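You operate a simulated robot arm through the tools that you are given. There is no shell and no other tool. Be economical: measure what you need, move in short steps, check, and stop when the job is done.

You are at the controls of a simulated robot arm. One attempt, no reset.

Task
Put the silver bag marked "sample" from the desk fifty-six on the desk fifty-nine and the silver bag labelled "vent" on the top of the grey cart. Switch the heat switch on. Put one of the blue packs from the bench twenty-nine on the red tray. Put the clear jar that says "washers" from the bench twenty-six on the pale blue mat and the clear jar that says "rivets" on the cart top before the tall blue case. Put one of the white pouches from the bench twenty-six on top of the black spool. Put the brown clipboard on the bench fifty-seven away on the desk fifty-six. Put the red driver on the white sheets on the back shelf of the blue cart. Put the blue driver on top of the blue spool. Fetch the red spool and set it in the back of the inside of the grey case. Shut the top red drawer. Any order will do. Set down upright: clear jar.

The check looks at the end state, three seconds after you hand in, the way a careful person would. Anything else that was tipped, shoved, dropped, spilled or broken makes it a failure.

Robot
A 7-joint arm with a vacuum gripper on a trunk, on a base that drives. Base frame: it is fixed to the floor where the robot stands at the start and does not move with it; the origin is under the middle of the robot, x ahead of it, y to its left, z up. Lengths are in mm, angles in degrees, forces in N, time in s.
With the tool pointing down near the work surface it reaches from about 100 to 620 mm from the robot's upright axis, wherever it stands. Its first joint turns from -69.0 to 172.0 degrees. Places, roughly: back of the inside of the grey case (26x18 cm) [-1520, -880, 800]; black spool (8x8x8 cm) [-4200, -200, 800]; blue driver (5x5x14 cm) [-1500, -4400, 900]; blue pack [-1500, 0, 750]; blue spool (8x8x8 cm) [-1900, -4300, 800]; brown clipboard [-2500, -3000, 750]; cart top before the tall blue case (19x20 cm) [-920, -3580, 800]; desk fifty-nine [2000, -1200, 800]; desk fifty-six [1100, 600, 800]; heat switch [700, 1000, 800]; pale blue mat [-1200, -100, 800]; red driver (5x5x14 cm) [-1500, -4200, 900]; red spool (8x8x8 cm) [1900, -1300, 800]; red tray (20x15x3 cm) [-5700, -100, 800]; silver bag [500, 250, 750]; top of the grey cart [-1300, 400, 600]; top red drawer [500, -1600, 700]; white pouch [-4000, 0, 750]; white sheets (15x21x1 cm) [-1600, -3600, 800]. Payload 1.06 kg.
Tool frame: the origin (TCP) lies in the middle of the cups' lips, and z points out of the cups. The gripper has 1 cup of 24 mm across, covering 24 by 24 mm (tool x, y); the bellows give 8 mm. With the vacuum on, a cup seals on a smooth face that it is pressed against (1 to 4 N); it does not hold porous or soft things. The pull reaches 23 N.
Orientation is that of the tool frame in the base frame, as [roll, pitch, yaw] about the fixed x, y, z axes, in that order (R = Rz(yaw) Ry(pitch) Rx(roll)). With the cups facing straight down, the tool's x points along the base's -x, its y along +y and its z along -z.

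Tools
- The arm moves only by the tool send_rows. Its argument "steps" is a list of rows, each a list of 3 entries, a list of its own where there are three numbers: the shift along the base's x, y, z in units of 20 mm (1.0 is 20 mm), then the turn, a rotation vector about the base's x, y, z in units of 8 degrees (1.0 is 8 degrees), then the vacuum: 1 switches it on, 0 off. In form: [[[dx, dy, dz], [wx, wy, wz], vac], ...]. A call has 1 to 12 rows; each row shifts and turns the commanded pose from where the row before left it. A call with a number of a shift or a turn outside -1 to 1 is refused whole. Rows are played at 5 a second. More than 50 mm and 8.6 degrees between two rows, or a gripper value outside its range, and nothing of the call is played. Where a pose cannot be reached the arm comes as near as it can. A force on the tool above 40 N (or 10 N above the force at the start of the call, whichever is more), or a blocked arm, ends the call early, and 0.2 s more pass. The pull builds up within a second once a cup has sealed. Time passes only in rows, and 0.2 s behind the last, so rows that do not move give it time. The reply holds the time, the measured pose of the TCP, the force on the tool along the base axes and the pull of the vacuum, in the units named above and with some noise, with the torque about the TCP (base axes, N m) and any sound that the robot's microphone picked up, and new pictures: "show" is both (left out), scene, wrist or none.
- Cameras (640 x 400 px; columns grow to the right, rows downward): "scene" is now at [153.5, 85.5, 1164.9]; the picture's right is [0.77, -0.64, 0.00], its down [-0.34, -0.41, -0.85] and it looks along [0.54, 0.65, -0.53] (base axes); focal length 214 px, centre (320, 200). "wrist" rides on the gripper at [78, 19, -96] in the tool frame; the picture's right is [-0.23, 0.97, 0.00], its down [-0.71, -0.17, -0.69] and it looks along [-0.67, -0.16, 0.73] (tool axes); focal length 243 px, centre (320, 200). There is no depth. A picture from a camera that has moved, and an enlarged one, comes with that camera's place and axes in the base frame and with its lens. The place of the scene camera against the robot may be out by one fixed shift of up to 25 mm in any direction.
- raise_lower(by): slides the trunk up (or, below 0, down) by that many mm; the arm and the scene camera ride with it, the base frame stays. It gives what a move gives, with no picture.
- base_move(legs): drives the robot by 1 to 6 legs, each [ahead, left, turn to the left] in mm, mm and degrees, along the robot's own axes; the way and the turn of a leg run together, so that a leg with both is an arc; at most 1500 mm and 180 degrees a leg. The arm and the cameras ride along, it lands a little off, and it stops where it bumps. It gives what a move gives, and a new picture of the scene camera.
- head_to(pan, tilt): turns the head with the scene camera to pan (to the left, within 80 degrees either way) and tilt (down, from -29 to 69), counted from straight ahead of the robot. It gives what a move gives, and a new picture of the scene camera.
- zoom(camera, box): a new picture of the part [left, top, right, bottom] of that camera's present view, enlarged. No time passes.
- hand_in(): hands the job in; it is judged then, once.

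Work in short steps. Places have to be worked out from the pictures, the camera data and where the tool is seen: move nearer, look again, correct. Check each grasp and each placing, and mend what went wrong. You have 546 turns and 360 pictures in all, those below and enlarged ones among them. Switch the vacuum off and draw the arm clear of the work before you hand the job in, unless the task says otherwise; then end with one line.

The tools are called by a JSON object that holds its "fn" and its "kwargs". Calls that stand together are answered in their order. send_rows: Moves the arm, as the interface text tells. Its arguments: {"type":"object","properties":{"steps":{"type":"array","items":{"type":"array"}},"show":{"type":"string","enum":["both","scene","wrist","none"]}},"required":["steps"]} The other tools are called the same way: raise_lower (by) slides the trunk up or down; base_move (legs) drives the base; head_to (pan, tilt) turns the head that bears the scene camera; zoom (camera, box) takes an enlarged picture of a part of a camera's view; hand_in () hands the job in.

At the start:

```text
t: 0.0
eef_pos: [181.3, 207.9, 1059.1]
tool_rot: [180.0, 0.1, 180.0]
ft_force: [0.6, 0.5, 0.0]
ft_torque: [0.02, -0.02, 0.0]
pull: 0.0
trunk travel left (down, up): [-325.0, 167.0]
robot x, y, heading: [-0.0, -2.6, -0.3]
head pan, tilt: [50.5, 32.1]
```

scene: 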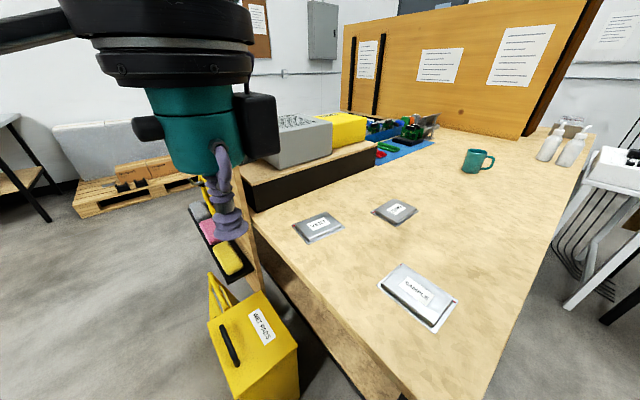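
wrist: 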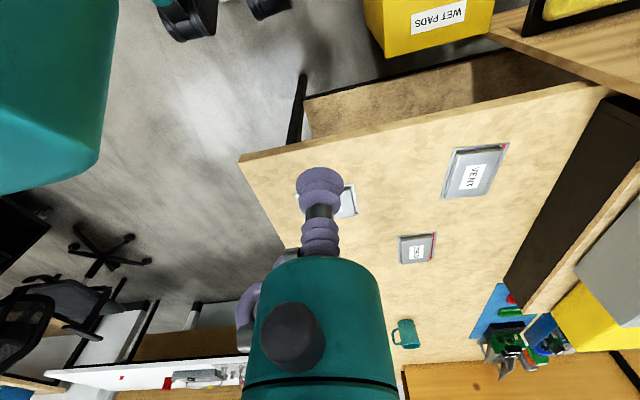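

I'll zoom in on the desk in front to read the labels and find the switch.

{"fn": "zoom", "kwargs": {"camera": "scene", "box": [240, 80, 480, 340]}}

{"fn": "head_to", "kwargs": {"pan": 0, "tilt": 20}}

{"fn": "head_to", "kwargs": {"pan": -75, "tilt": 20}}

{"fn": "head_to", "kwargs": {"pan": 78, "tilt": 20}}

```text
1.54 times, centred on (360, 210) of scene
camera zoom: at [153.5, 85.5, 1164.9], right [0.77, -0.64, 0.0], down [-0.34, -0.41, -0.85], along [0.54, 0.65, -0.53], focal length 330 px, centre (258, 185)
```

zoom: 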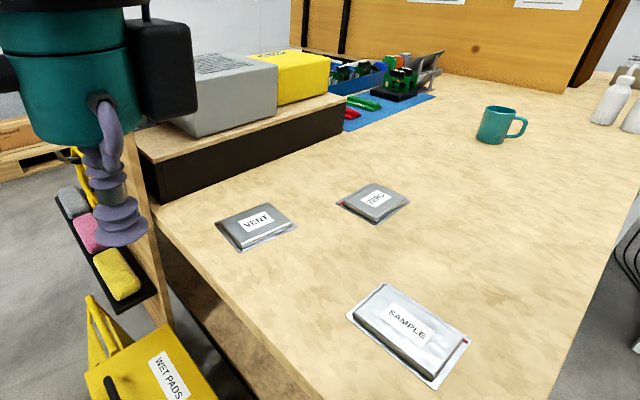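

```text
t: 1.2
eef_pos: [181.3, 207.4, 1059.2]
tool_rot: [179.9, 0.0, -180.0]
ft_force: [0.0, -0.5, -0.6]
ft_torque: [-0.02, -0.03, 0.01]
pull: 0.0
trunk travel left (down, up): [-325.0, 167.0]
robot x, y, heading: [0.0, 0.4, 0.2]
head pan, tilt: [0.0, 20.0]
camera scene: at [189.7, 16.5, 1184.3], right [0.0, -1.0, 0.0], down [-0.34, 0.0, -0.94], along [0.94, 0.0, -0.34], focal length 214 px, centre (320, 200)
```

scene: 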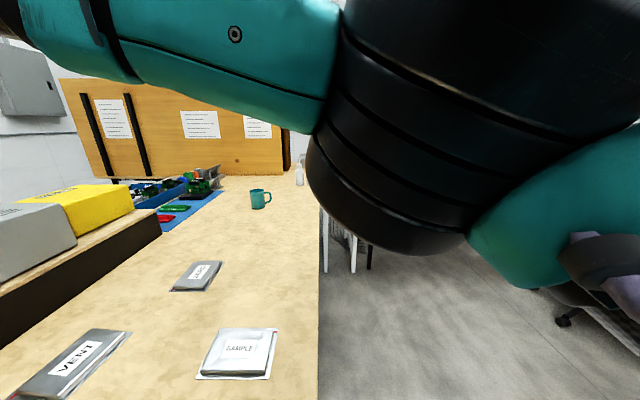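

```text
t: 2.7
eef_pos: [181.5, 207.7, 1059.3]
tool_rot: [-179.9, 0.0, -180.0]
ft_force: [-0.9, -0.4, 0.4]
ft_torque: [-0.01, -0.01, 0.01]
pull: 0.1
trunk travel left (down, up): [-325.0, 167.0]
robot x, y, heading: [1.8, 1.3, 0.1]
head pan, tilt: [-75.0, 20.0]
camera scene: at [120.7, -73.5, 1184.3], right [-0.97, -0.26, 0.0], down [-0.09, 0.33, -0.94], along [0.24, -0.91, -0.34], focal length 214 px, centre (320, 200)
```

scene: 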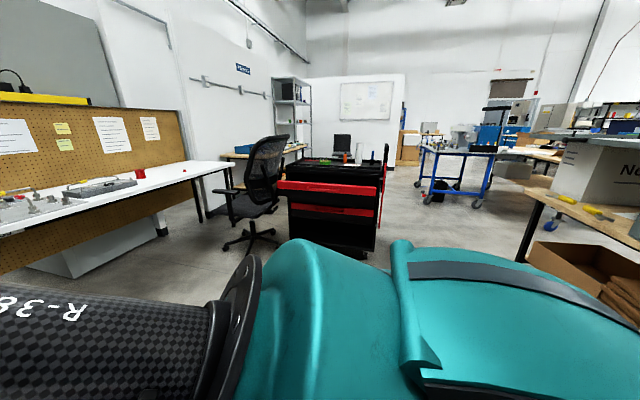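

```text
t: 5.0
eef_pos: [181.2, 207.9, 1058.8]
tool_rot: [179.9, 0.0, -180.0]
ft_force: [-0.6, -0.4, 0.8]
ft_torque: [0.0, 0.01, -0.02]
pull: 0.1
trunk travel left (down, up): [-325.0, 167.0]
robot x, y, heading: [-1.5, -1.2, 0.1]
head pan, tilt: [78.0, 20.0]
camera scene: at [116.0, 107.5, 1184.3], right [0.98, -0.21, 0.0], down [-0.07, -0.33, -0.94], along [0.2, 0.92, -0.34], focal length 214 px, centre (320, 200)
```

scene: 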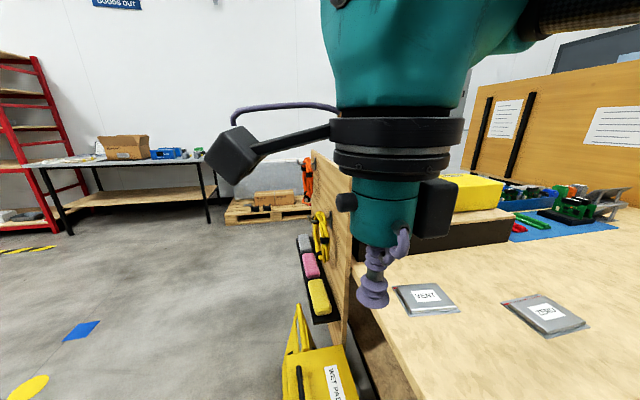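

The bags VENT, ZERO and SAMPLE are clear. Now I'll look for the heat switch near (700,1000).

{"fn": "head_to", "kwargs": {"pan": 45, "tilt": 20}}

{"fn": "zoom", "kwargs": {"camera": "scene", "box": [240, 100, 480, 250]}}

```text
t: 6.0
eef_pos: [179.8, 206.4, 1059.6]
tool_rot: [-180.0, 0.0, 180.0]
ft_force: [0.7, 0.1, 0.2]
ft_torque: [0.0, 0.0, -0.01]
pull: 0.1
trunk travel left (down, up): [-325.0, 167.0]
robot x, y, heading: [-3.3, 1.4, -0.1]
head pan, tilt: [45.0, 20.0]
camera scene: at [162.4, 82.3, 1184.3], right [0.71, -0.71, 0.0], down [-0.24, -0.24, -0.94], along [0.66, 0.67, -0.34], focal length 214 px, centre (320, 200)
```

scene: 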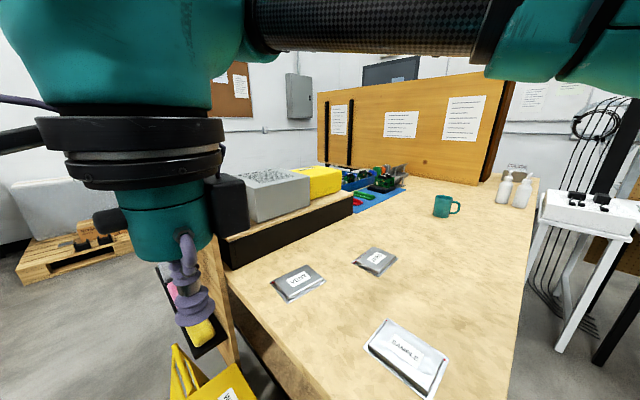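

```text
2.67 times, centred on (360, 175) of scene
camera zoom: at [162.4, 82.3, 1184.3], right [0.71, -0.71, 0.0], down [-0.24, -0.24, -0.94], along [0.66, 0.67, -0.34], focal length 572 px, centre (213, 267)
```

zoom: 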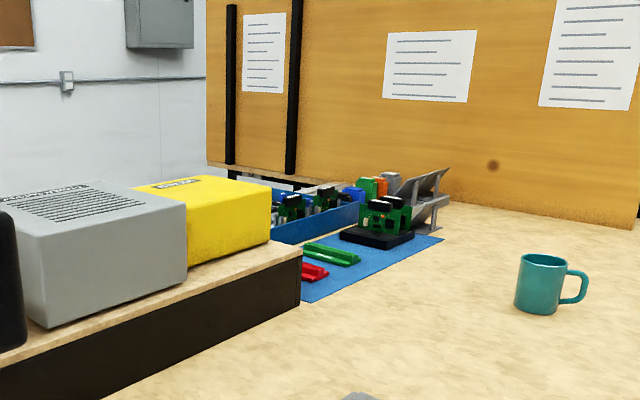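

The switch is probably on the grey box's hidden side. I'll swing the arm aside to see it.

{"fn": "send_rows", "kwargs": {"steps": [[[1, -1, 0], [0, 0, 0], 0], [[1, -1, 0], [0, 0, 0], 0], [[1, -1, 0], [0, 0, 0], 0], [[1, -1, 0], [0, 0, 0], 0], [[1, -1, 0], [0, 0, 0], 0], [[1, -1, 0], [0, 0, 0], 0], [[1, -1, 0], [0, 0, 0], 0], [[1, -1, 0], [0, 0, 0], 0], [[1, -1, 0], [0, 0, 0], 0], [[1, -1, 0], [0, 0, 0], 0], [[1, -1, 0], [0, 0, 0], 0], [[0, -1, 0], [0, 0, 0], 0]], "show": "none"}}

{"fn": "head_to", "kwargs": {"pan": 70, "tilt": 30}}

```text
t: 8.6
eef_pos: [401.4, -32.1, 1059.3]
tool_rot: [-180.0, 0.1, 180.0]
ft_force: [0.5, 0.4, -0.2]
ft_torque: [0.0, 0.0, 0.01]
pull: 0.0
trunk travel left (down, up): [-325.0, 167.0]
robot x, y, heading: [-0.6, 1.9, -0.0]
head pan, tilt: [45.0, 20.0]
```

```text
t: 9.5
eef_pos: [401.4, -31.9, 1059.6]
tool_rot: [-180.0, 0.0, 179.9]
ft_force: [0.1, 0.3, -0.4]
ft_torque: [0.02, 0.0, 0.02]
pull: 0.1
trunk travel left (down, up): [-325.0, 167.0]
robot x, y, heading: [-0.7, 2.3, 0.4]
head pan, tilt: [70.0, 30.0]
camera scene: at [127.6, 101.4, 1168.3], right [0.94, -0.34, 0.0], down [-0.17, -0.47, -0.87], along [0.3, 0.81, -0.5], focal length 214 px, centre (320, 200)
```

scene: 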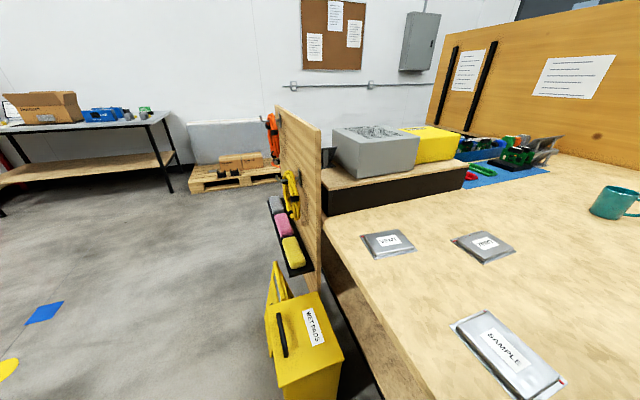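

{"fn": "zoom", "kwargs": {"camera": "scene", "box": [250, 90, 490, 240]}}

```text
2.67 times, centred on (370, 165) of scene
camera zoom: at [127.6, 101.4, 1168.3], right [0.94, -0.34, 0.0], down [-0.17, -0.47, -0.87], along [0.3, 0.81, -0.5], focal length 572 px, centre (187, 293)
```

zoom: 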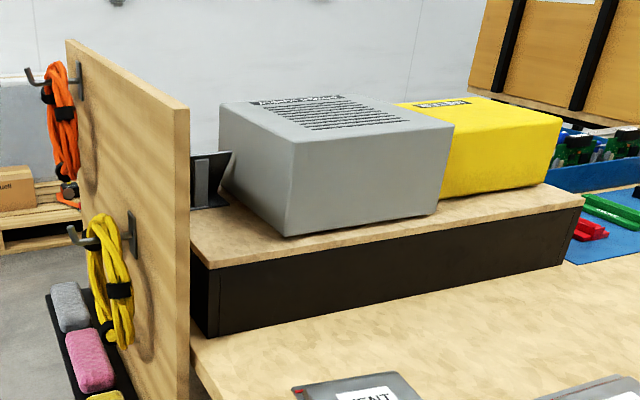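

A black panel sits behind the grey box, at about (490,1000,840). I'll drive around the left, clear of the bin, to see it.

{"fn": "base_move", "kwargs": {"legs": [[-300, 0, 0], [0, 1300, 0]]}}

{"fn": "head_to", "kwargs": {"pan": 10, "tilt": 25}}

```text
t: 22.8
eef_pos: [102.5, 1268.0, 1059.0]
tool_rot: [-180.0, -0.1, 179.6]
ft_force: [-0.5, 0.3, 0.3]
ft_torque: [0.03, 0.0, -0.03]
pull: 0.1
trunk travel left (down, up): [-325.0, 167.0]
robot x, y, heading: [-299.2, 1300.1, -0.4]
head pan, tilt: [70.0, 30.0]
camera scene: at [-171.0, 1403.4, 1168.3], right [0.94, -0.35, 0.0], down [-0.17, -0.47, -0.87], along [0.3, 0.81, -0.5], focal length 214 px, centre (320, 200)
```

scene: 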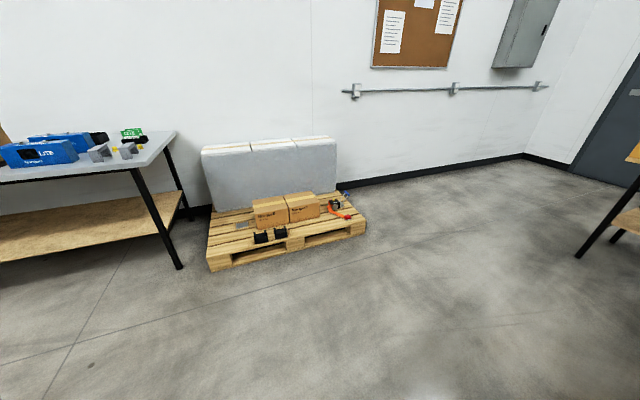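

```text
t: 24.1
eef_pos: [101.2, 1268.6, 1060.1]
tool_rot: [-179.9, 0.0, 179.6]
ft_force: [-0.1, -0.1, 1.2]
ft_torque: [-0.02, 0.0, -0.02]
pull: 0.1
trunk travel left (down, up): [-325.0, 167.0]
robot x, y, heading: [-302.5, 1305.0, -0.5]
head pan, tilt: [10.0, 25.0]
camera scene: at [-111.7, 1334.0, 1176.2], right [0.17, -0.99, 0.0], down [-0.42, -0.07, -0.91], along [0.89, 0.15, -0.42], focal length 214 px, centre (320, 200)
```

scene: 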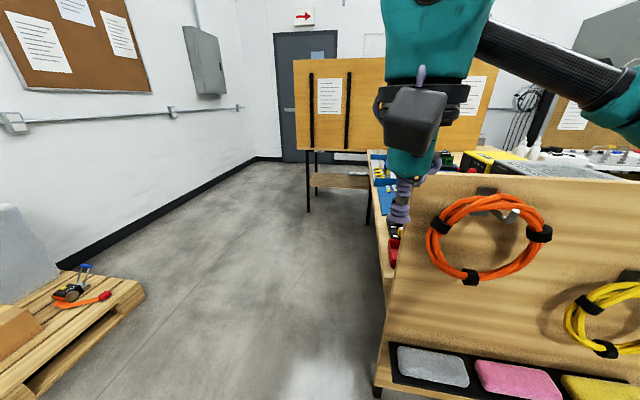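

The aisle beyond is free; I'll drive around to the far side of the desk and face it.

{"fn": "base_move", "kwargs": {"legs": [[0, 400, 0], [900, 0, 0], [0, 0, -90]]}}

{"fn": "head_to", "kwargs": {"pan": 0, "tilt": 35}}

```text
t: 36.3
eef_pos: [564.6, 1295.1, 1059.2]
tool_rot: [180.0, 0.1, 89.6]
ft_force: [0.5, 0.4, -0.2]
ft_torque: [0.0, -0.03, 0.0]
pull: 0.1
trunk travel left (down, up): [-325.0, 167.0]
robot x, y, heading: [597.1, 1696.1, -90.3]
head pan, tilt: [10.0, 25.0]
camera scene: at [615.3, 1524.4, 1176.2], right [-0.99, -0.16, 0.0], down [-0.07, 0.42, -0.91], along [0.15, -0.89, -0.42], focal length 214 px, centre (320, 200)
```

scene: 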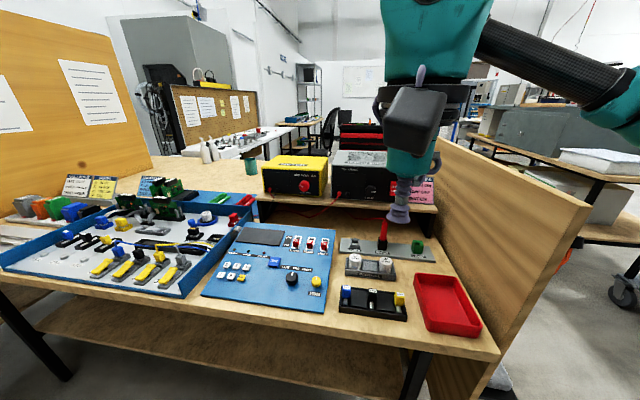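

```text
t: 37.0
eef_pos: [563.9, 1293.7, 1060.0]
tool_rot: [-180.0, 0.0, 89.5]
ft_force: [0.2, 0.0, 0.6]
ft_torque: [0.04, -0.03, -0.04]
pull: 0.2
trunk travel left (down, up): [-325.0, 167.0]
robot x, y, heading: [604.1, 1697.2, -90.8]
head pan, tilt: [0.0, 35.0]
camera scene: at [599.4, 1527.2, 1160.5], right [-1.0, 0.01, 0.0], down [0.0, 0.57, -0.82], along [-0.01, -0.82, -0.57], focal length 214 px, centre (320, 200)
```

scene: 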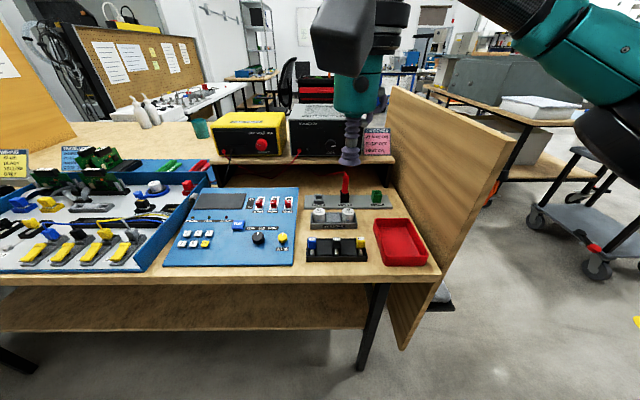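

{"fn": "zoom", "kwargs": {"camera": "scene", "box": [160, 180, 320, 280]}}

{"fn": "zoom", "kwargs": {"camera": "scene", "box": [280, 100, 440, 270]}}

```text
4.00 times, centred on (240, 230) of scene
camera zoom: at [599.4, 1527.2, 1160.5], right [-1.0, 0.01, 0.0], down [0.0, 0.57, -0.82], along [-0.01, -0.82, -0.57], focal length 858 px, centre (640, 80)
```

zoom: 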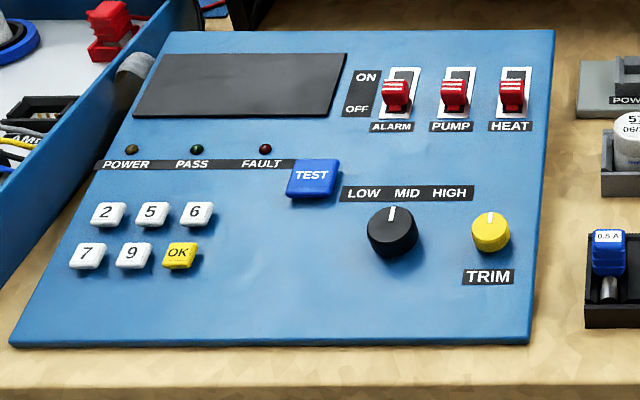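

```text
2.35 times, centred on (360, 185) of scene
camera zoom: at [599.4, 1527.2, 1160.5], right [-1.0, 0.01, 0.0], down [0.0, 0.57, -0.82], along [-0.01, -0.82, -0.57], focal length 505 px, centre (226, 235)
```

zoom: 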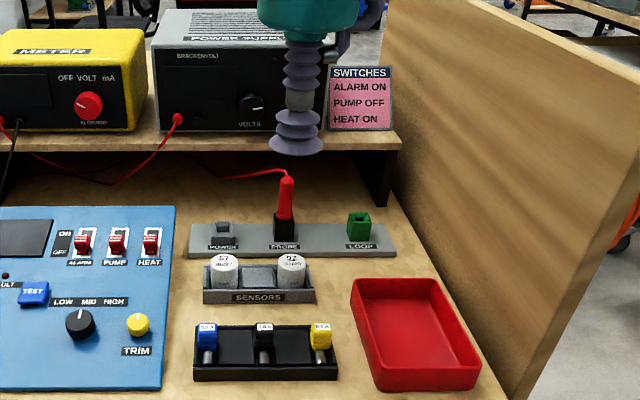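

The HEAT lever is at about (688,1007,790), a little out of reach. I'll drive 130 mm nearer.

{"fn": "base_move", "kwargs": {"legs": [[130, 0, 0]]}}

{"fn": "send_rows", "kwargs": {"steps": [[[1, -0.8, -1], [0, 0, 0], 0], [[1, -0.8, -1], [0, 0, 0], 0], [[1, -0.8, -1], [0, 0, 0], 0], [[1, -0.8, -1], [0, 0, 0], 0], [[1, 0, -1], [0, 0, 0], 0], [[1, 0, -1], [0, 0, 0], 0]]}}

```text
t: 38.3
eef_pos: [562.9, 1163.2, 1060.6]
tool_rot: [-179.9, 0.0, 89.4]
ft_force: [0.2, 0.0, 0.5]
ft_torque: [0.04, 0.0, -0.01]
pull: 0.0
trunk travel left (down, up): [-325.0, 167.0]
robot x, y, heading: [600.1, 1562.7, -90.4]
head pan, tilt: [0.0, 35.0]
camera scene: at [598.0, 1396.3, 1160.4], right [-1.0, 0.01, 0.0], down [0.01, 0.57, -0.82], along [-0.01, -0.82, -0.57], focal length 214 px, centre (320, 200)
```

scene: 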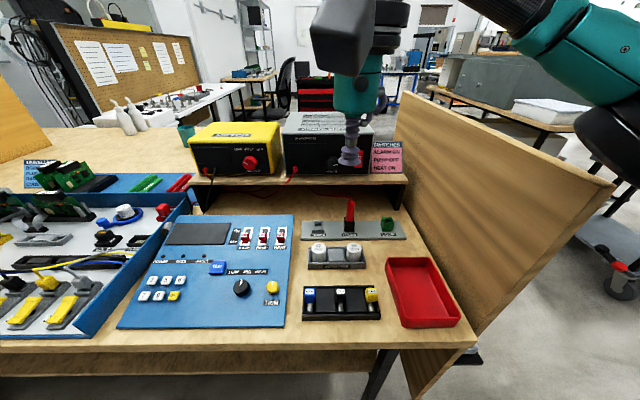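

```text
t: 39.7
eef_pos: [684.0, 1100.2, 940.8]
tool_rot: [180.0, -0.1, 89.4]
ft_force: [0.3, -0.5, 0.5]
ft_torque: [-0.04, 0.04, 0.01]
pull: 0.0
trunk travel left (down, up): [-325.0, 167.0]
robot x, y, heading: [594.2, 1563.2, -90.4]
head pan, tilt: [0.0, 35.0]
camera scene: at [598.4, 1396.7, 1160.3], right [-1.0, 0.01, 0.0], down [0.01, 0.57, -0.82], along [-0.01, -0.82, -0.57], focal length 214 px, centre (320, 200)
camera wrist: at [704.3, 1178.9, 1035.8], right [0.97, -0.24, 0.0], down [-0.18, -0.71, 0.69], along [-0.17, -0.66, -0.73], focal length 243 px, centre (320, 200)
```

scene: 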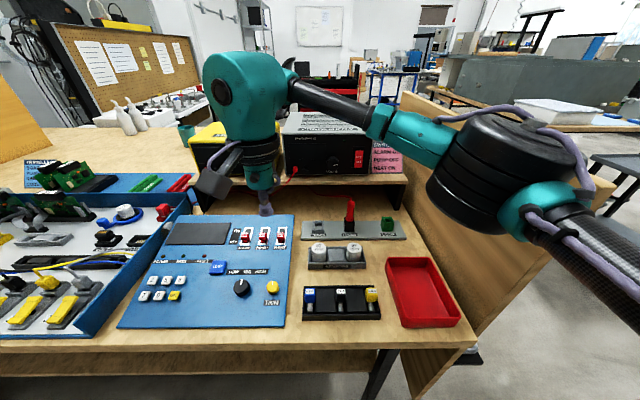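
wrist: 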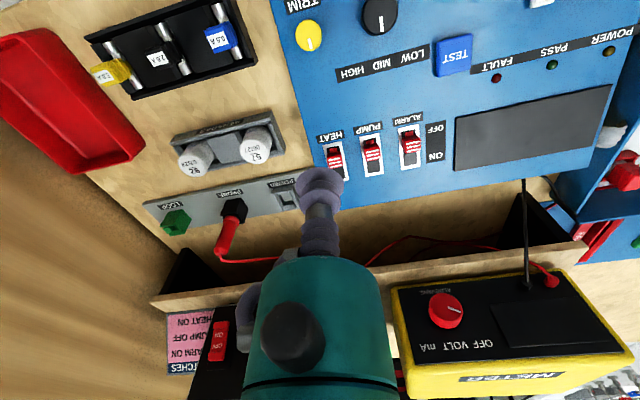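

{"fn": "zoom", "kwargs": {"camera": "wrist", "box": [290, 110, 450, 210]}}

{"fn": "zoom", "kwargs": {"camera": "scene", "box": [210, 200, 310, 262]}}

```text
4.00 times, centred on (370, 160) of wrist
camera zoom: at [704.3, 1178.9, 1035.8], right [0.97, -0.24, 0.0], down [-0.18, -0.71, 0.69], along [-0.17, -0.66, -0.73], focal length 970 px, centre (120, 360)
```

zoom: 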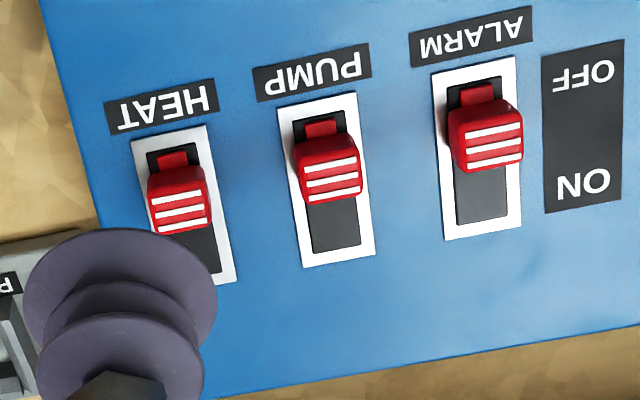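

```text
6.40 times, centred on (260, 231) of scene
camera zoom: at [598.4, 1396.7, 1160.3], right [-1.0, 0.01, 0.0], down [0.01, 0.57, -0.82], along [-0.01, -0.82, -0.57], focal length 1373 px, centre (704, 2)
```

zoom: 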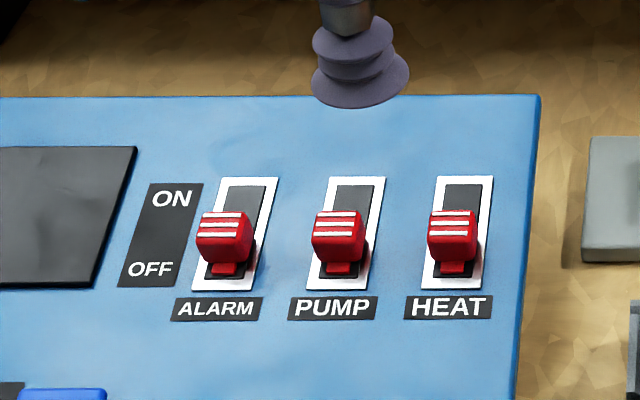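

All three levers are OFF (near side). I'll come down near the HEAT lever on its near side, then look again with the wrist camera.

{"fn": "send_rows", "kwargs": {"steps": [[[0, -1, -1], [0, 0, 0], 0], [[0, -0.9, -1], [0, 0, 0], 0], [[0, 0, -1], [0, 0, 0], 0], [[0, 0, -1], [0, 0, 0], 0], [[0, 0, -1], [0, 0, 0], 0]]}}

{"fn": "zoom", "kwargs": {"camera": "wrist", "box": [240, 110, 400, 210]}}

{"fn": "zoom", "kwargs": {"camera": "scene", "box": [210, 200, 310, 262]}}

```text
t: 40.9
eef_pos: [683.4, 1062.0, 840.9]
tool_rot: [180.0, -0.1, 89.4]
ft_force: [0.2, 0.3, -0.3]
ft_torque: [-0.02, 0.0, -0.01]
pull: 0.0
trunk travel left (down, up): [-325.0, 167.0]
robot x, y, heading: [601.1, 1566.8, -90.4]
head pan, tilt: [0.0, 35.0]
camera scene: at [598.1, 1396.8, 1160.5], right [-1.0, 0.01, 0.0], down [0.01, 0.57, -0.82], along [-0.01, -0.82, -0.57], focal length 214 px, centre (320, 200)
camera wrist: at [703.3, 1140.8, 937.0], right [0.97, -0.24, 0.0], down [-0.18, -0.71, 0.69], along [-0.17, -0.66, -0.73], focal length 243 px, centre (320, 200)
```

scene: 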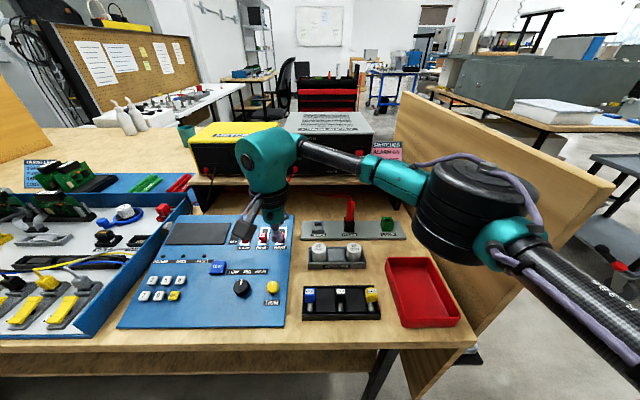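
wrist: 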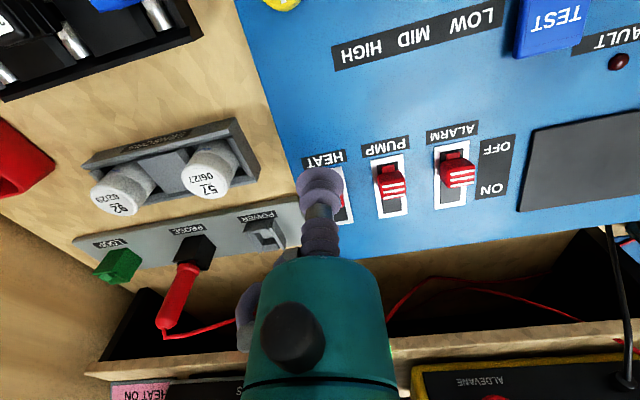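

```text
4.00 times, centred on (320, 160) of wrist
camera zoom: at [703.3, 1140.8, 937.0], right [0.97, -0.24, 0.0], down [-0.18, -0.71, 0.69], along [-0.17, -0.66, -0.73], focal length 970 px, centre (320, 360)
```

zoom: 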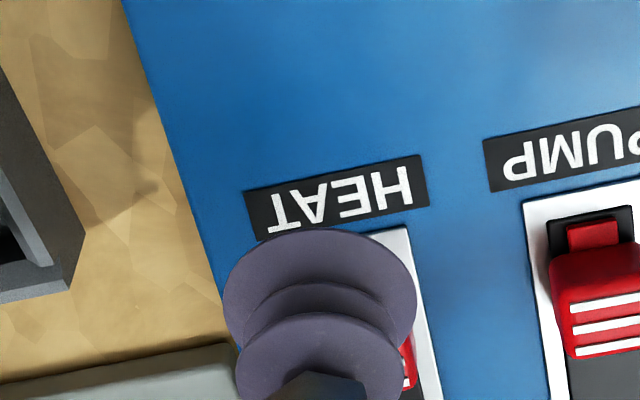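

```text
6.40 times, centred on (260, 231) of scene
camera zoom: at [598.1, 1396.8, 1160.5], right [-1.0, 0.01, 0.0], down [0.01, 0.57, -0.82], along [-0.01, -0.82, -0.57], focal length 1373 px, centre (704, 2)
```

zoom: 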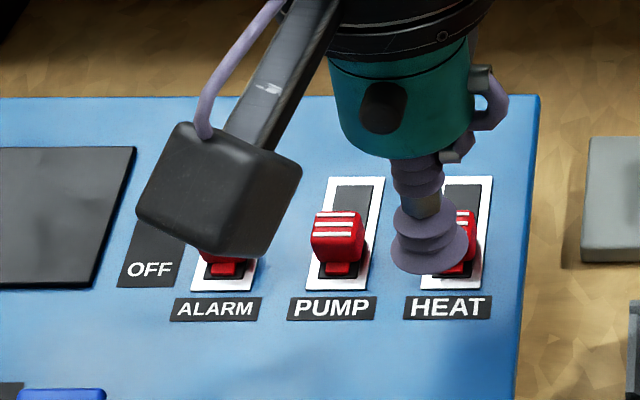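

Triangulating with both cameras (correcting scene camera by tool's appearance), the HEAT cap is at about (683,1029,813). I'll lower beside it and push away (−y).

{"fn": "send_rows", "kwargs": {"steps": [[[0, 0.1, -0.5], [0, 0, 0], 0], [[0, 0, -0.5], [0, 0, 0], 0], [[0, 0, -0.4], [0, 0, 0], 0]]}}

{"fn": "zoom", "kwargs": {"camera": "scene", "box": [210, 200, 310, 262]}}

```text
t: 41.7
eef_pos: [684.8, 1063.0, 811.4]
tool_rot: [179.9, 0.1, 89.4]
ft_force: [-0.4, 1.8, 0.1]
ft_torque: [0.02, -0.03, -0.04]
pull: 0.1
trunk travel left (down, up): [-325.0, 167.0]
robot x, y, heading: [597.8, 1565.3, -90.6]
head pan, tilt: [0.0, 35.0]
camera scene: at [598.1, 1396.8, 1160.5], right [-1.0, 0.01, 0.0], down [0.01, 0.57, -0.82], along [-0.01, -0.82, -0.57], focal length 214 px, centre (320, 200)
camera wrist: at [703.1, 1142.8, 908.6], right [0.97, -0.24, 0.0], down [-0.18, -0.71, 0.69], along [-0.17, -0.67, -0.73], focal length 243 px, centre (320, 200)
```

scene: 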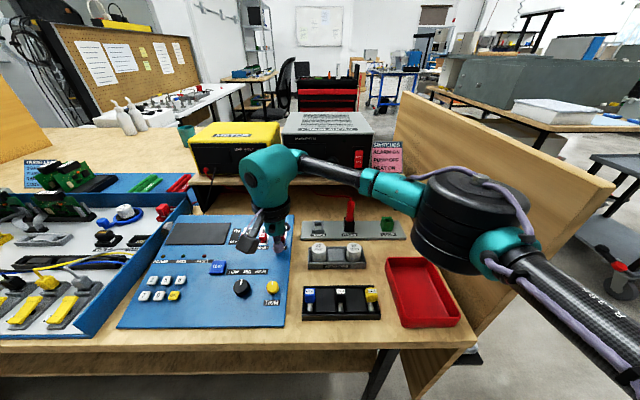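
wrist: 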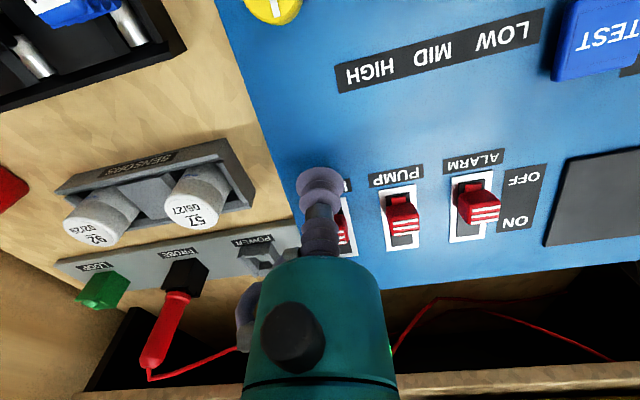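

```text
6.40 times, centred on (260, 231) of scene
camera zoom: at [598.1, 1396.8, 1160.5], right [-1.0, 0.01, 0.0], down [0.01, 0.57, -0.82], along [-0.01, -0.82, -0.57], focal length 1373 px, centre (704, 2)
```

zoom: 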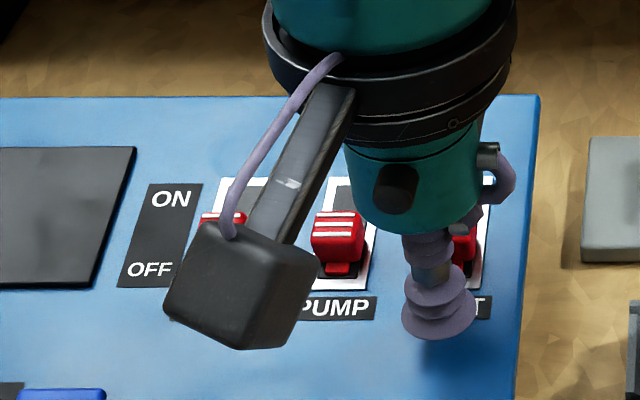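

{"fn": "send_rows", "kwargs": {"steps": [[[0, -0.4, -0.1], [0, 0, 0], 0], [[0, -0.4, 0], [0, 0, 0], 0], [[0, -0.4, 0], [0, 0, 0], 0], [[0, -0.4, 0], [0, 0, 0], 0]]}}

{"fn": "zoom", "kwargs": {"camera": "wrist", "box": [240, 130, 440, 260]}}

```text
t: 42.7
eef_pos: [683.1, 1031.4, 809.9]
tool_rot: [179.9, 0.0, 89.5]
ft_force: [-0.5, 0.3, 0.3]
ft_torque: [-0.03, 0.01, -0.03]
pull: 0.0
trunk travel left (down, up): [-325.0, 167.0]
robot x, y, heading: [604.1, 1565.7, -90.4]
head pan, tilt: [0.0, 35.0]
camera scene: at [598.1, 1397.1, 1160.5], right [-1.0, 0.01, 0.0], down [0.01, 0.57, -0.82], along [-0.01, -0.82, -0.57], focal length 214 px, centre (320, 200)
camera wrist: at [703.8, 1110.7, 906.2], right [0.97, -0.24, 0.0], down [-0.18, -0.71, 0.69], along [-0.17, -0.66, -0.73], focal length 243 px, centre (320, 200)
```

scene: 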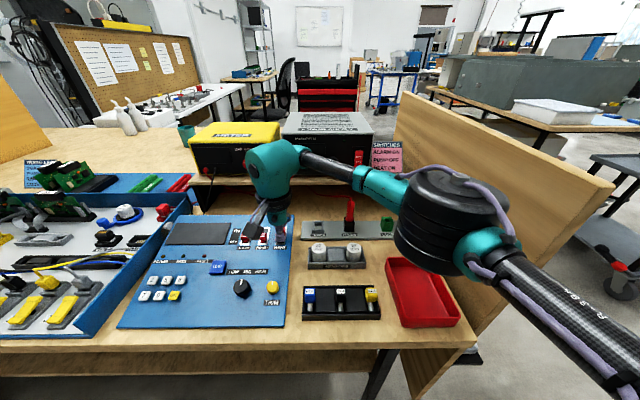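
wrist: 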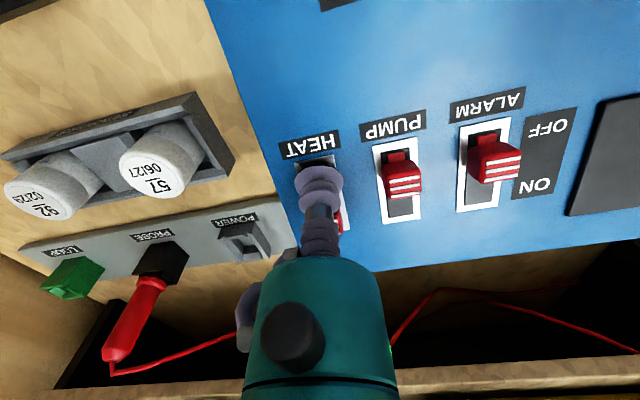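

```text
3.08 times, centred on (340, 195) of wrist
camera zoom: at [703.8, 1110.7, 906.2], right [0.97, -0.24, 0.0], down [-0.18, -0.71, 0.69], along [-0.17, -0.66, -0.73], focal length 746 px, centre (258, 215)
```

zoom: 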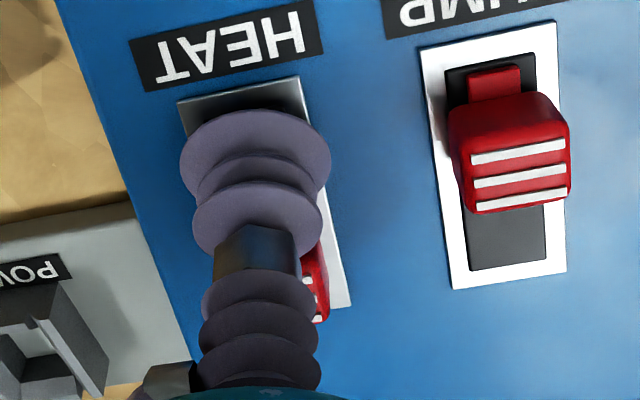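

The lever is moving with the cup; push some more.

{"fn": "send_rows", "kwargs": {"steps": [[[0, -0.3, 0], [0, 0, 0], 0], [[0, -0.3, 0], [0, 0, 0], 0]], "show": "none"}}

{"fn": "send_rows", "kwargs": {"steps": [[[0, 0.6, 0], [0, 0, 0], 0], [[0, 0.5, 0.5], [0, 0, 0], 0], [[0, 1, 1], [0, 0, 0], 0], [[0, 1, 1], [0, 0, 0], 0], [[-0.5, 1, 1], [0, 0, 0], 0]], "show": "wrist"}}

{"fn": "zoom", "kwargs": {"camera": "wrist", "box": [240, 100, 440, 230]}}

{"fn": "zoom", "kwargs": {"camera": "scene", "box": [210, 200, 310, 262]}}

```text
t: 43.3
eef_pos: [684.0, 1022.7, 811.4]
tool_rot: [179.9, -0.1, 89.6]
ft_force: [-3.9, 23.1, 1.8]
ft_torque: [-0.08, -0.08, -0.02]
pull: 0.0
trunk travel left (down, up): [-325.0, 167.0]
robot x, y, heading: [598.9, 1562.2, -90.7]
head pan, tilt: [0.0, 35.0]
```

```text
t: 44.5
eef_pos: [672.8, 1102.6, 879.2]
tool_rot: [179.9, 0.0, 89.4]
ft_force: [0.0, 0.7, 0.3]
ft_torque: [0.0, 0.02, 0.04]
pull: 0.1
trunk travel left (down, up): [-325.0, 167.0]
robot x, y, heading: [602.1, 1567.0, -90.4]
head pan, tilt: [0.0, 35.0]
camera wrist: at [692.9, 1181.1, 976.3], right [0.97, -0.24, 0.0], down [-0.18, -0.71, 0.69], along [-0.17, -0.66, -0.73], focal length 243 px, centre (320, 200)
```

wrist: 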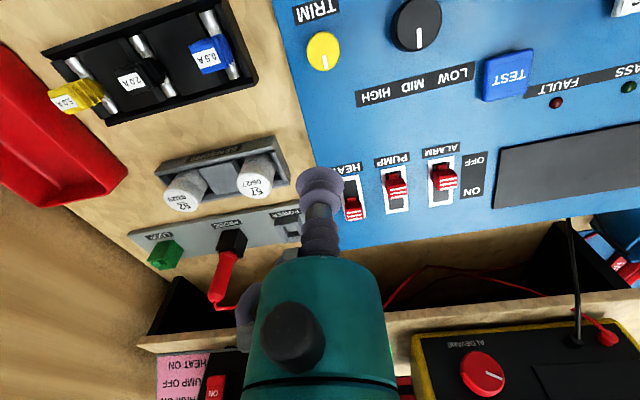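

```text
3.08 times, centred on (340, 165) of wrist
camera zoom: at [692.9, 1181.1, 976.3], right [0.97, -0.24, 0.0], down [-0.18, -0.71, 0.69], along [-0.17, -0.66, -0.73], focal length 746 px, centre (258, 308)
```

zoom: 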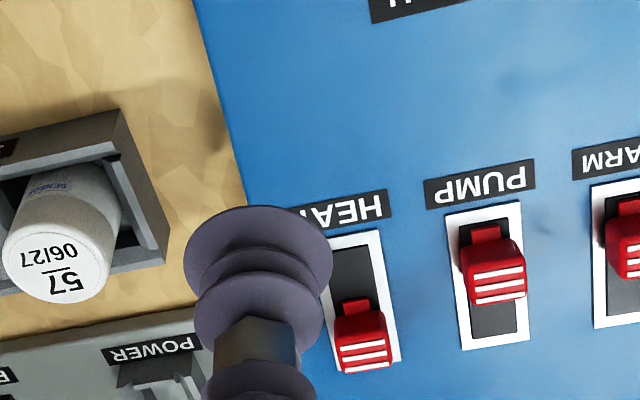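

```text
6.40 times, centred on (260, 231) of scene
camera zoom: at [598.0, 1396.9, 1160.5], right [-1.0, 0.01, 0.0], down [0.01, 0.57, -0.82], along [-0.01, -0.82, -0.57], focal length 1373 px, centre (704, 2)
```

zoom: 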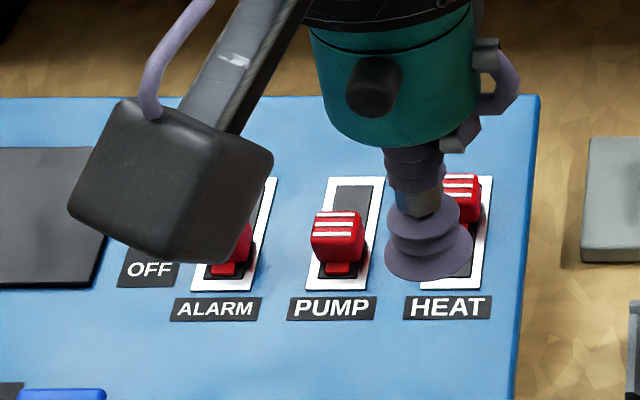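

HEAT is ON. Now raise the arm and drive back to the front of the desk for the SAMPLE bag.

{"fn": "send_rows", "kwargs": {"steps": [[[0, 0.5, 1], [0, 0, 0], 0], [[0, 0.5, 1], [0, 0, 0], 0], [[-0.5, 0.5, 1], [0, 0, 0], 0], [[-1, 1, 1], [0, 0, 0], 0], [[-1, 1, 1], [0, 0, 0], 0], [[-1, 1, 1], [0, 0, 0], 0], [[-1, 1, 1], [0, 0, 0], 0], [[0, 1, 1], [0, 0, 0], 0], [[0, 1, 1], [0, 0, 0], 0]], "show": "none"}}

{"fn": "base_move", "kwargs": {"legs": [[-130, 0, 0], [0, 0, 90], [-900, 0, 0], [0, -900, 0], [0, -800, 0], [300, 0, 0]]}}

{"fn": "head_to", "kwargs": {"pan": 15, "tilt": 45}}

```text
t: 46.5
eef_pos: [578.8, 1252.2, 1060.6]
tool_rot: [-180.0, 0.1, 89.1]
ft_force: [-0.6, 0.3, -1.4]
ft_torque: [0.0, -0.01, 0.01]
pull: 0.1
trunk travel left (down, up): [-325.0, 167.0]
robot x, y, heading: [596.3, 1564.2, -90.5]
head pan, tilt: [0.0, 35.0]
```

```text
t: 72.4
eef_pos: [244.4, -18.1, 1059.7]
tool_rot: [180.0, 0.0, 177.4]
ft_force: [0.6, -0.6, -0.3]
ft_torque: [0.01, 0.0, 0.06]
pull: 0.0
trunk travel left (down, up): [-325.0, 167.0]
robot x, y, heading: [-67.6, 10.3, -2.5]
head pan, tilt: [0.0, 35.0]
camera scene: at [116.8, 17.7, 1160.4], right [-0.05, -1.0, 0.0], down [-0.57, 0.03, -0.82], along [0.82, -0.04, -0.57], focal length 214 px, centre (320, 200)
```

scene: 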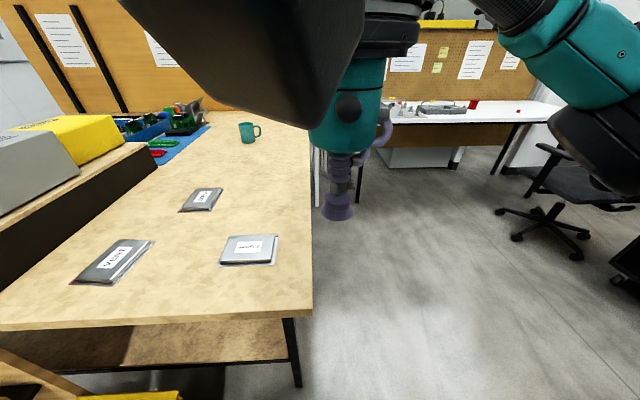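

```text
t: 73.2
eef_pos: [243.4, -17.8, 1060.4]
tool_rot: [179.9, 0.1, 177.3]
ft_force: [-0.4, 0.4, 0.1]
ft_torque: [-0.02, 0.01, -0.02]
pull: 0.0
trunk travel left (down, up): [-325.0, 167.0]
robot x, y, heading: [-63.6, 11.3, -2.7]
head pan, tilt: [15.0, 45.0]
camera scene: at [108.0, 39.2, 1145.7], right [0.21, -0.98, 0.0], down [-0.69, -0.15, -0.71], along [0.69, 0.15, -0.71], focal length 214 px, centre (320, 200)
```

scene: 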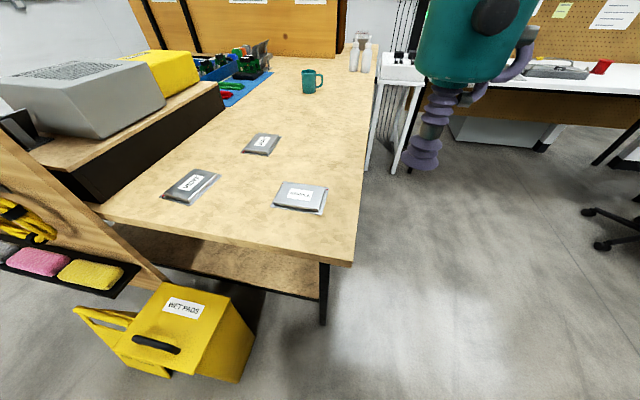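

I'll drive 60 mm nearer and put the tool above the SAMPLE bag near (500,177).

{"fn": "base_move", "kwargs": {"legs": [[60, 0, 2.5]]}}

{"fn": "send_rows", "kwargs": {"steps": [[[1, 1, -1], [0, 0, 0], 0], [[1, 1, -1], [0, 0, 0], 0], [[1, 1, -1], [0, 0, 0], 0], [[1, 1, -1], [0, 0, 0], 0], [[1, 1, -1], [0, 0, 0], 0], [[1, 1, -1], [0, 0, 0], 0], [[1, 1, -1], [0, 0, 0], 0], [[1, 1, -1], [0, 0, 0], 0], [[1, 1, -1], [0, 0, 0], 0], [[0.6, 0.7, -1], [0, 0, 0], 0]]}}

```text
t: 74.2
eef_pos: [305.1, -5.5, 1061.0]
tool_rot: [179.9, 0.0, 179.8]
ft_force: [-0.5, -0.7, -0.5]
ft_torque: [0.0, 0.04, 0.03]
pull: 0.1
trunk travel left (down, up): [-325.0, 167.0]
robot x, y, heading: [-9.6, 10.7, -0.2]
head pan, tilt: [15.0, 45.0]
camera scene: at [167.4, 45.3, 1145.5], right [0.26, -0.97, 0.0], down [-0.68, -0.18, -0.71], along [0.68, 0.18, -0.71], focal length 214 px, centre (320, 200)
```

scene: 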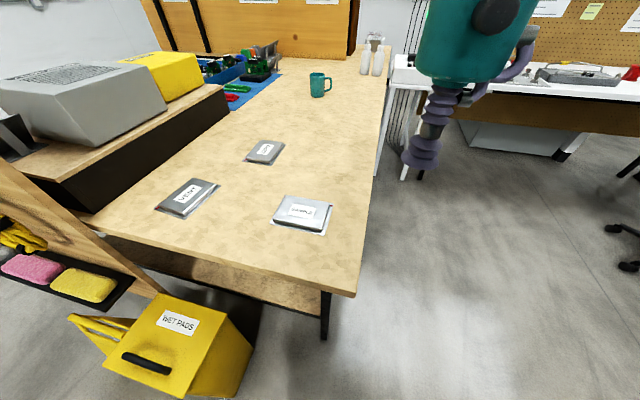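

```text
t: 76.4
eef_pos: [495.3, 187.1, 859.9]
tool_rot: [-180.0, 0.2, 179.8]
ft_force: [-0.1, 0.1, -0.7]
ft_torque: [0.0, 0.01, 0.01]
pull: 0.0
trunk travel left (down, up): [-325.0, 167.0]
robot x, y, heading: [-8.8, 8.1, -0.1]
head pan, tilt: [15.0, 45.0]
camera scene: at [166.8, 45.4, 1145.7], right [0.26, -0.97, 0.0], down [-0.68, -0.18, -0.71], along [0.68, 0.18, -0.71], focal length 214 px, centre (320, 200)
camera wrist: at [417.6, 206.9, 956.2], right [0.24, 0.97, 0.0], down [0.71, -0.17, 0.69], along [0.67, -0.16, -0.73], focal length 243 px, centre (320, 200)
```

scene: 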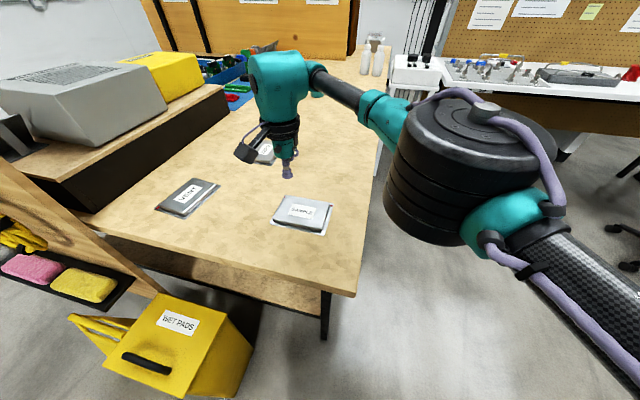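
wrist: 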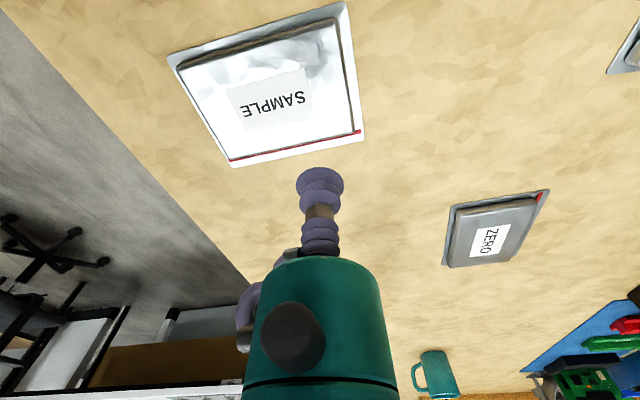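

Corrected estimates put the bag centre at about (469,156), top z≈775. I'll move over it and come down with vacuum on.

{"fn": "send_rows", "kwargs": {"steps": [[[-0.7, -0.8, -1], [0, 0, 0], 1], [[-0.6, -0.75, -1], [0, 0, 0], 1], [[0, 0, -0.7], [0, 0, 0], 1]]}}

```text
t: 77.2
eef_pos: [469.7, 156.8, 805.8]
tool_rot: [180.0, 0.2, 179.8]
ft_force: [0.3, -0.2, -0.7]
ft_torque: [0.0, 0.03, 0.0]
pull: 0.0
trunk travel left (down, up): [-325.0, 167.0]
robot x, y, heading: [-8.9, 3.1, -0.1]
head pan, tilt: [15.0, 45.0]
camera scene: at [166.8, 45.4, 1145.6], right [0.26, -0.97, 0.0], down [-0.68, -0.18, -0.71], along [0.68, 0.18, -0.71], focal length 214 px, centre (320, 200)
camera wrist: at [392.2, 177.3, 902.4], right [0.24, 0.97, 0.0], down [0.71, -0.17, 0.69], along [0.67, -0.16, -0.73], focal length 243 px, centre (320, 200)
```

scene: 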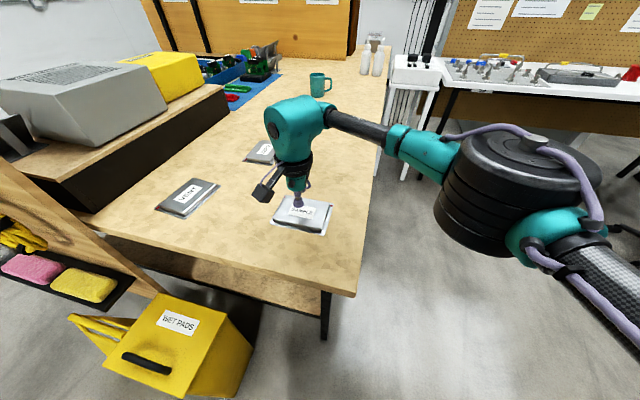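
wrist: 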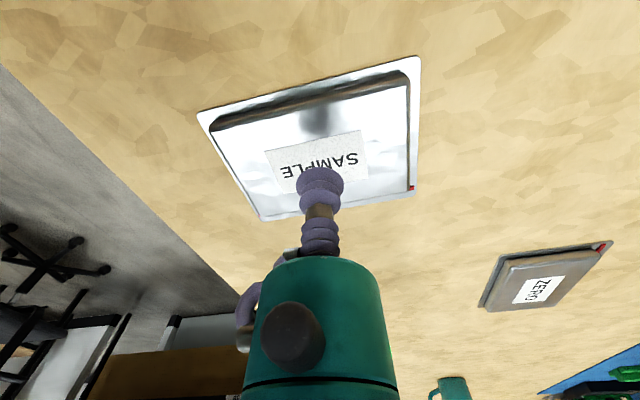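

The cup is over the label/centre. Descending gently to seal.

{"fn": "send_rows", "kwargs": {"steps": [[[0, 0, -0.5], [0, 0, 0], 1], [[0, 0, -0.4], [0, 0, 0], 1], [[0, 0, -0.25], [0, 0, 0], 1], [[0, 0, 0], [0, 0, 0], 1]], "show": "none"}}

```text
t: 78.2
eef_pos: [470.6, 157.5, 781.9]
tool_rot: [179.9, 0.1, 179.9]
ft_force: [0.0, -0.2, 0.0]
ft_torque: [-0.01, 0.01, -0.02]
pull: 0.1
trunk travel left (down, up): [-325.0, 167.0]
robot x, y, heading: [-7.6, 8.7, -0.0]
head pan, tilt: [15.0, 45.0]
```

{"fn": "send_rows", "kwargs": {"steps": [[[0, 0, -0.25], [0, 0, 0], 1], [[0, 0, -0.25], [0, 0, 0], 1], [[0, 0, 0], [0, 0, 0], 1]], "show": "wrist"}}

```text
t: 79.0
eef_pos: [470.1, 158.0, 772.3]
tool_rot: [180.0, 0.2, 179.7]
ft_force: [0.7, -0.4, 3.0]
ft_torque: [-0.01, 0.01, -0.01]
pull: 23.0
trunk travel left (down, up): [-325.0, 167.0]
robot x, y, heading: [-11.2, 7.2, -0.5]
head pan, tilt: [15.0, 45.0]
camera wrist: at [392.5, 177.3, 869.2], right [0.24, 0.97, 0.0], down [0.71, -0.17, 0.69], along [0.67, -0.16, -0.73], focal length 243 px, centre (320, 200)
```

wrist: 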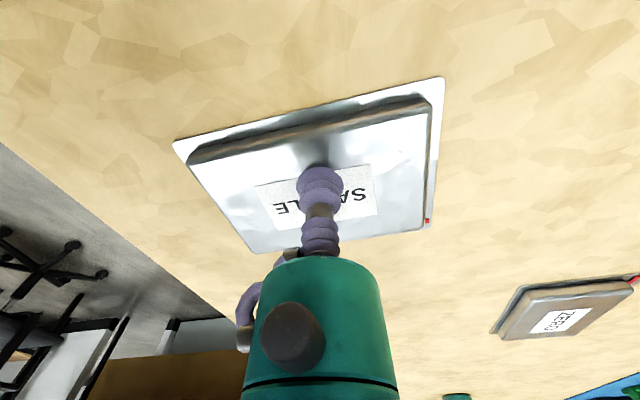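

Sealed (23 N). Lift up.

{"fn": "send_rows", "kwargs": {"steps": [[[0, 0, 0.5], [0, 0, 0], 1], [[0, 0, 1], [0, 0, 0], 1], [[0, 0, 1], [0, 0, 0], 1], [[0, 0, 1], [0, 0, 0], 1], [[0, 0, 1], [0, 0, 0], 1], [[0, 0, 1], [0, 0, 0], 1], [[0, 0, 1], [0, 0, 0], 1], [[-1, 0, 1], [0, 0, 0], 1], [[-1, 0, 1], [0, 0, 0], 1], [[-1, 0, 1], [0, 0, 0], 1], [[-1, 0, 1], [0, 0, 0], 1], [[-1, 0, 0], [0, 0, 0], 1]], "show": "wrist"}}

{"fn": "head_to", "kwargs": {"pan": -30, "tilt": 20}}

```text
t: 81.6
eef_pos: [370.2, 157.7, 982.5]
tool_rot: [-180.0, 0.1, 179.8]
ft_force: [-0.4, 0.8, 0.3]
ft_torque: [0.01, 0.01, 0.0]
pull: 22.9
trunk travel left (down, up): [-325.0, 167.0]
robot x, y, heading: [-5.4, 8.5, 0.1]
head pan, tilt: [15.0, 45.0]
camera wrist: at [292.3, 177.3, 1079.8], right [0.24, 0.97, 0.0], down [0.71, -0.17, 0.69], along [0.67, -0.16, -0.73], focal length 243 px, centre (320, 200)
```

wrist: 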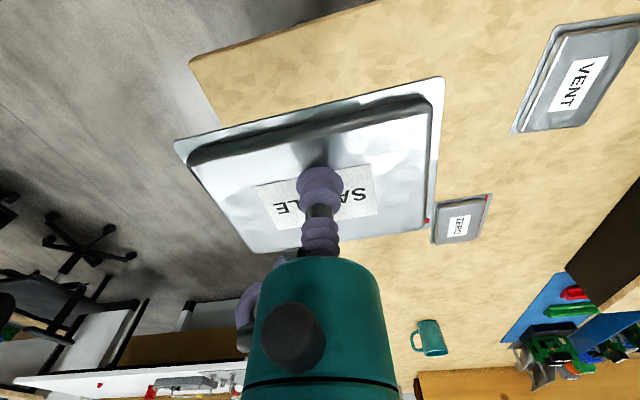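

```text
t: 82.7
eef_pos: [370.5, 157.5, 983.6]
tool_rot: [180.0, 0.1, 179.8]
ft_force: [0.8, -0.2, -0.5]
ft_torque: [0.05, 0.0, -0.01]
pull: 22.9
trunk travel left (down, up): [-325.0, 167.0]
robot x, y, heading: [-8.2, 9.9, -0.3]
head pan, tilt: [-30.0, 20.0]
camera scene: at [168.7, -22.2, 1184.3], right [-0.5, -0.86, 0.0], down [-0.3, 0.17, -0.94], along [0.81, -0.47, -0.34], focal length 214 px, centre (320, 200)
```

scene: 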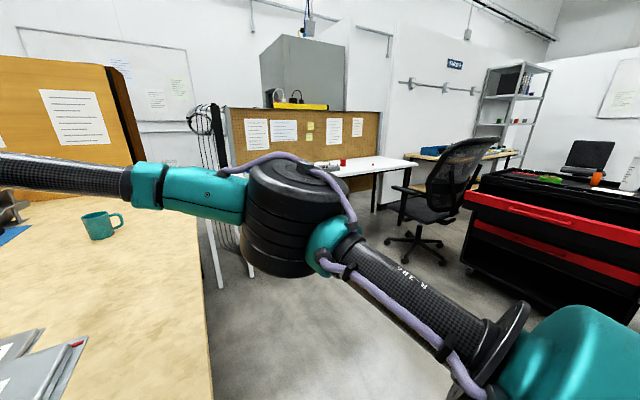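

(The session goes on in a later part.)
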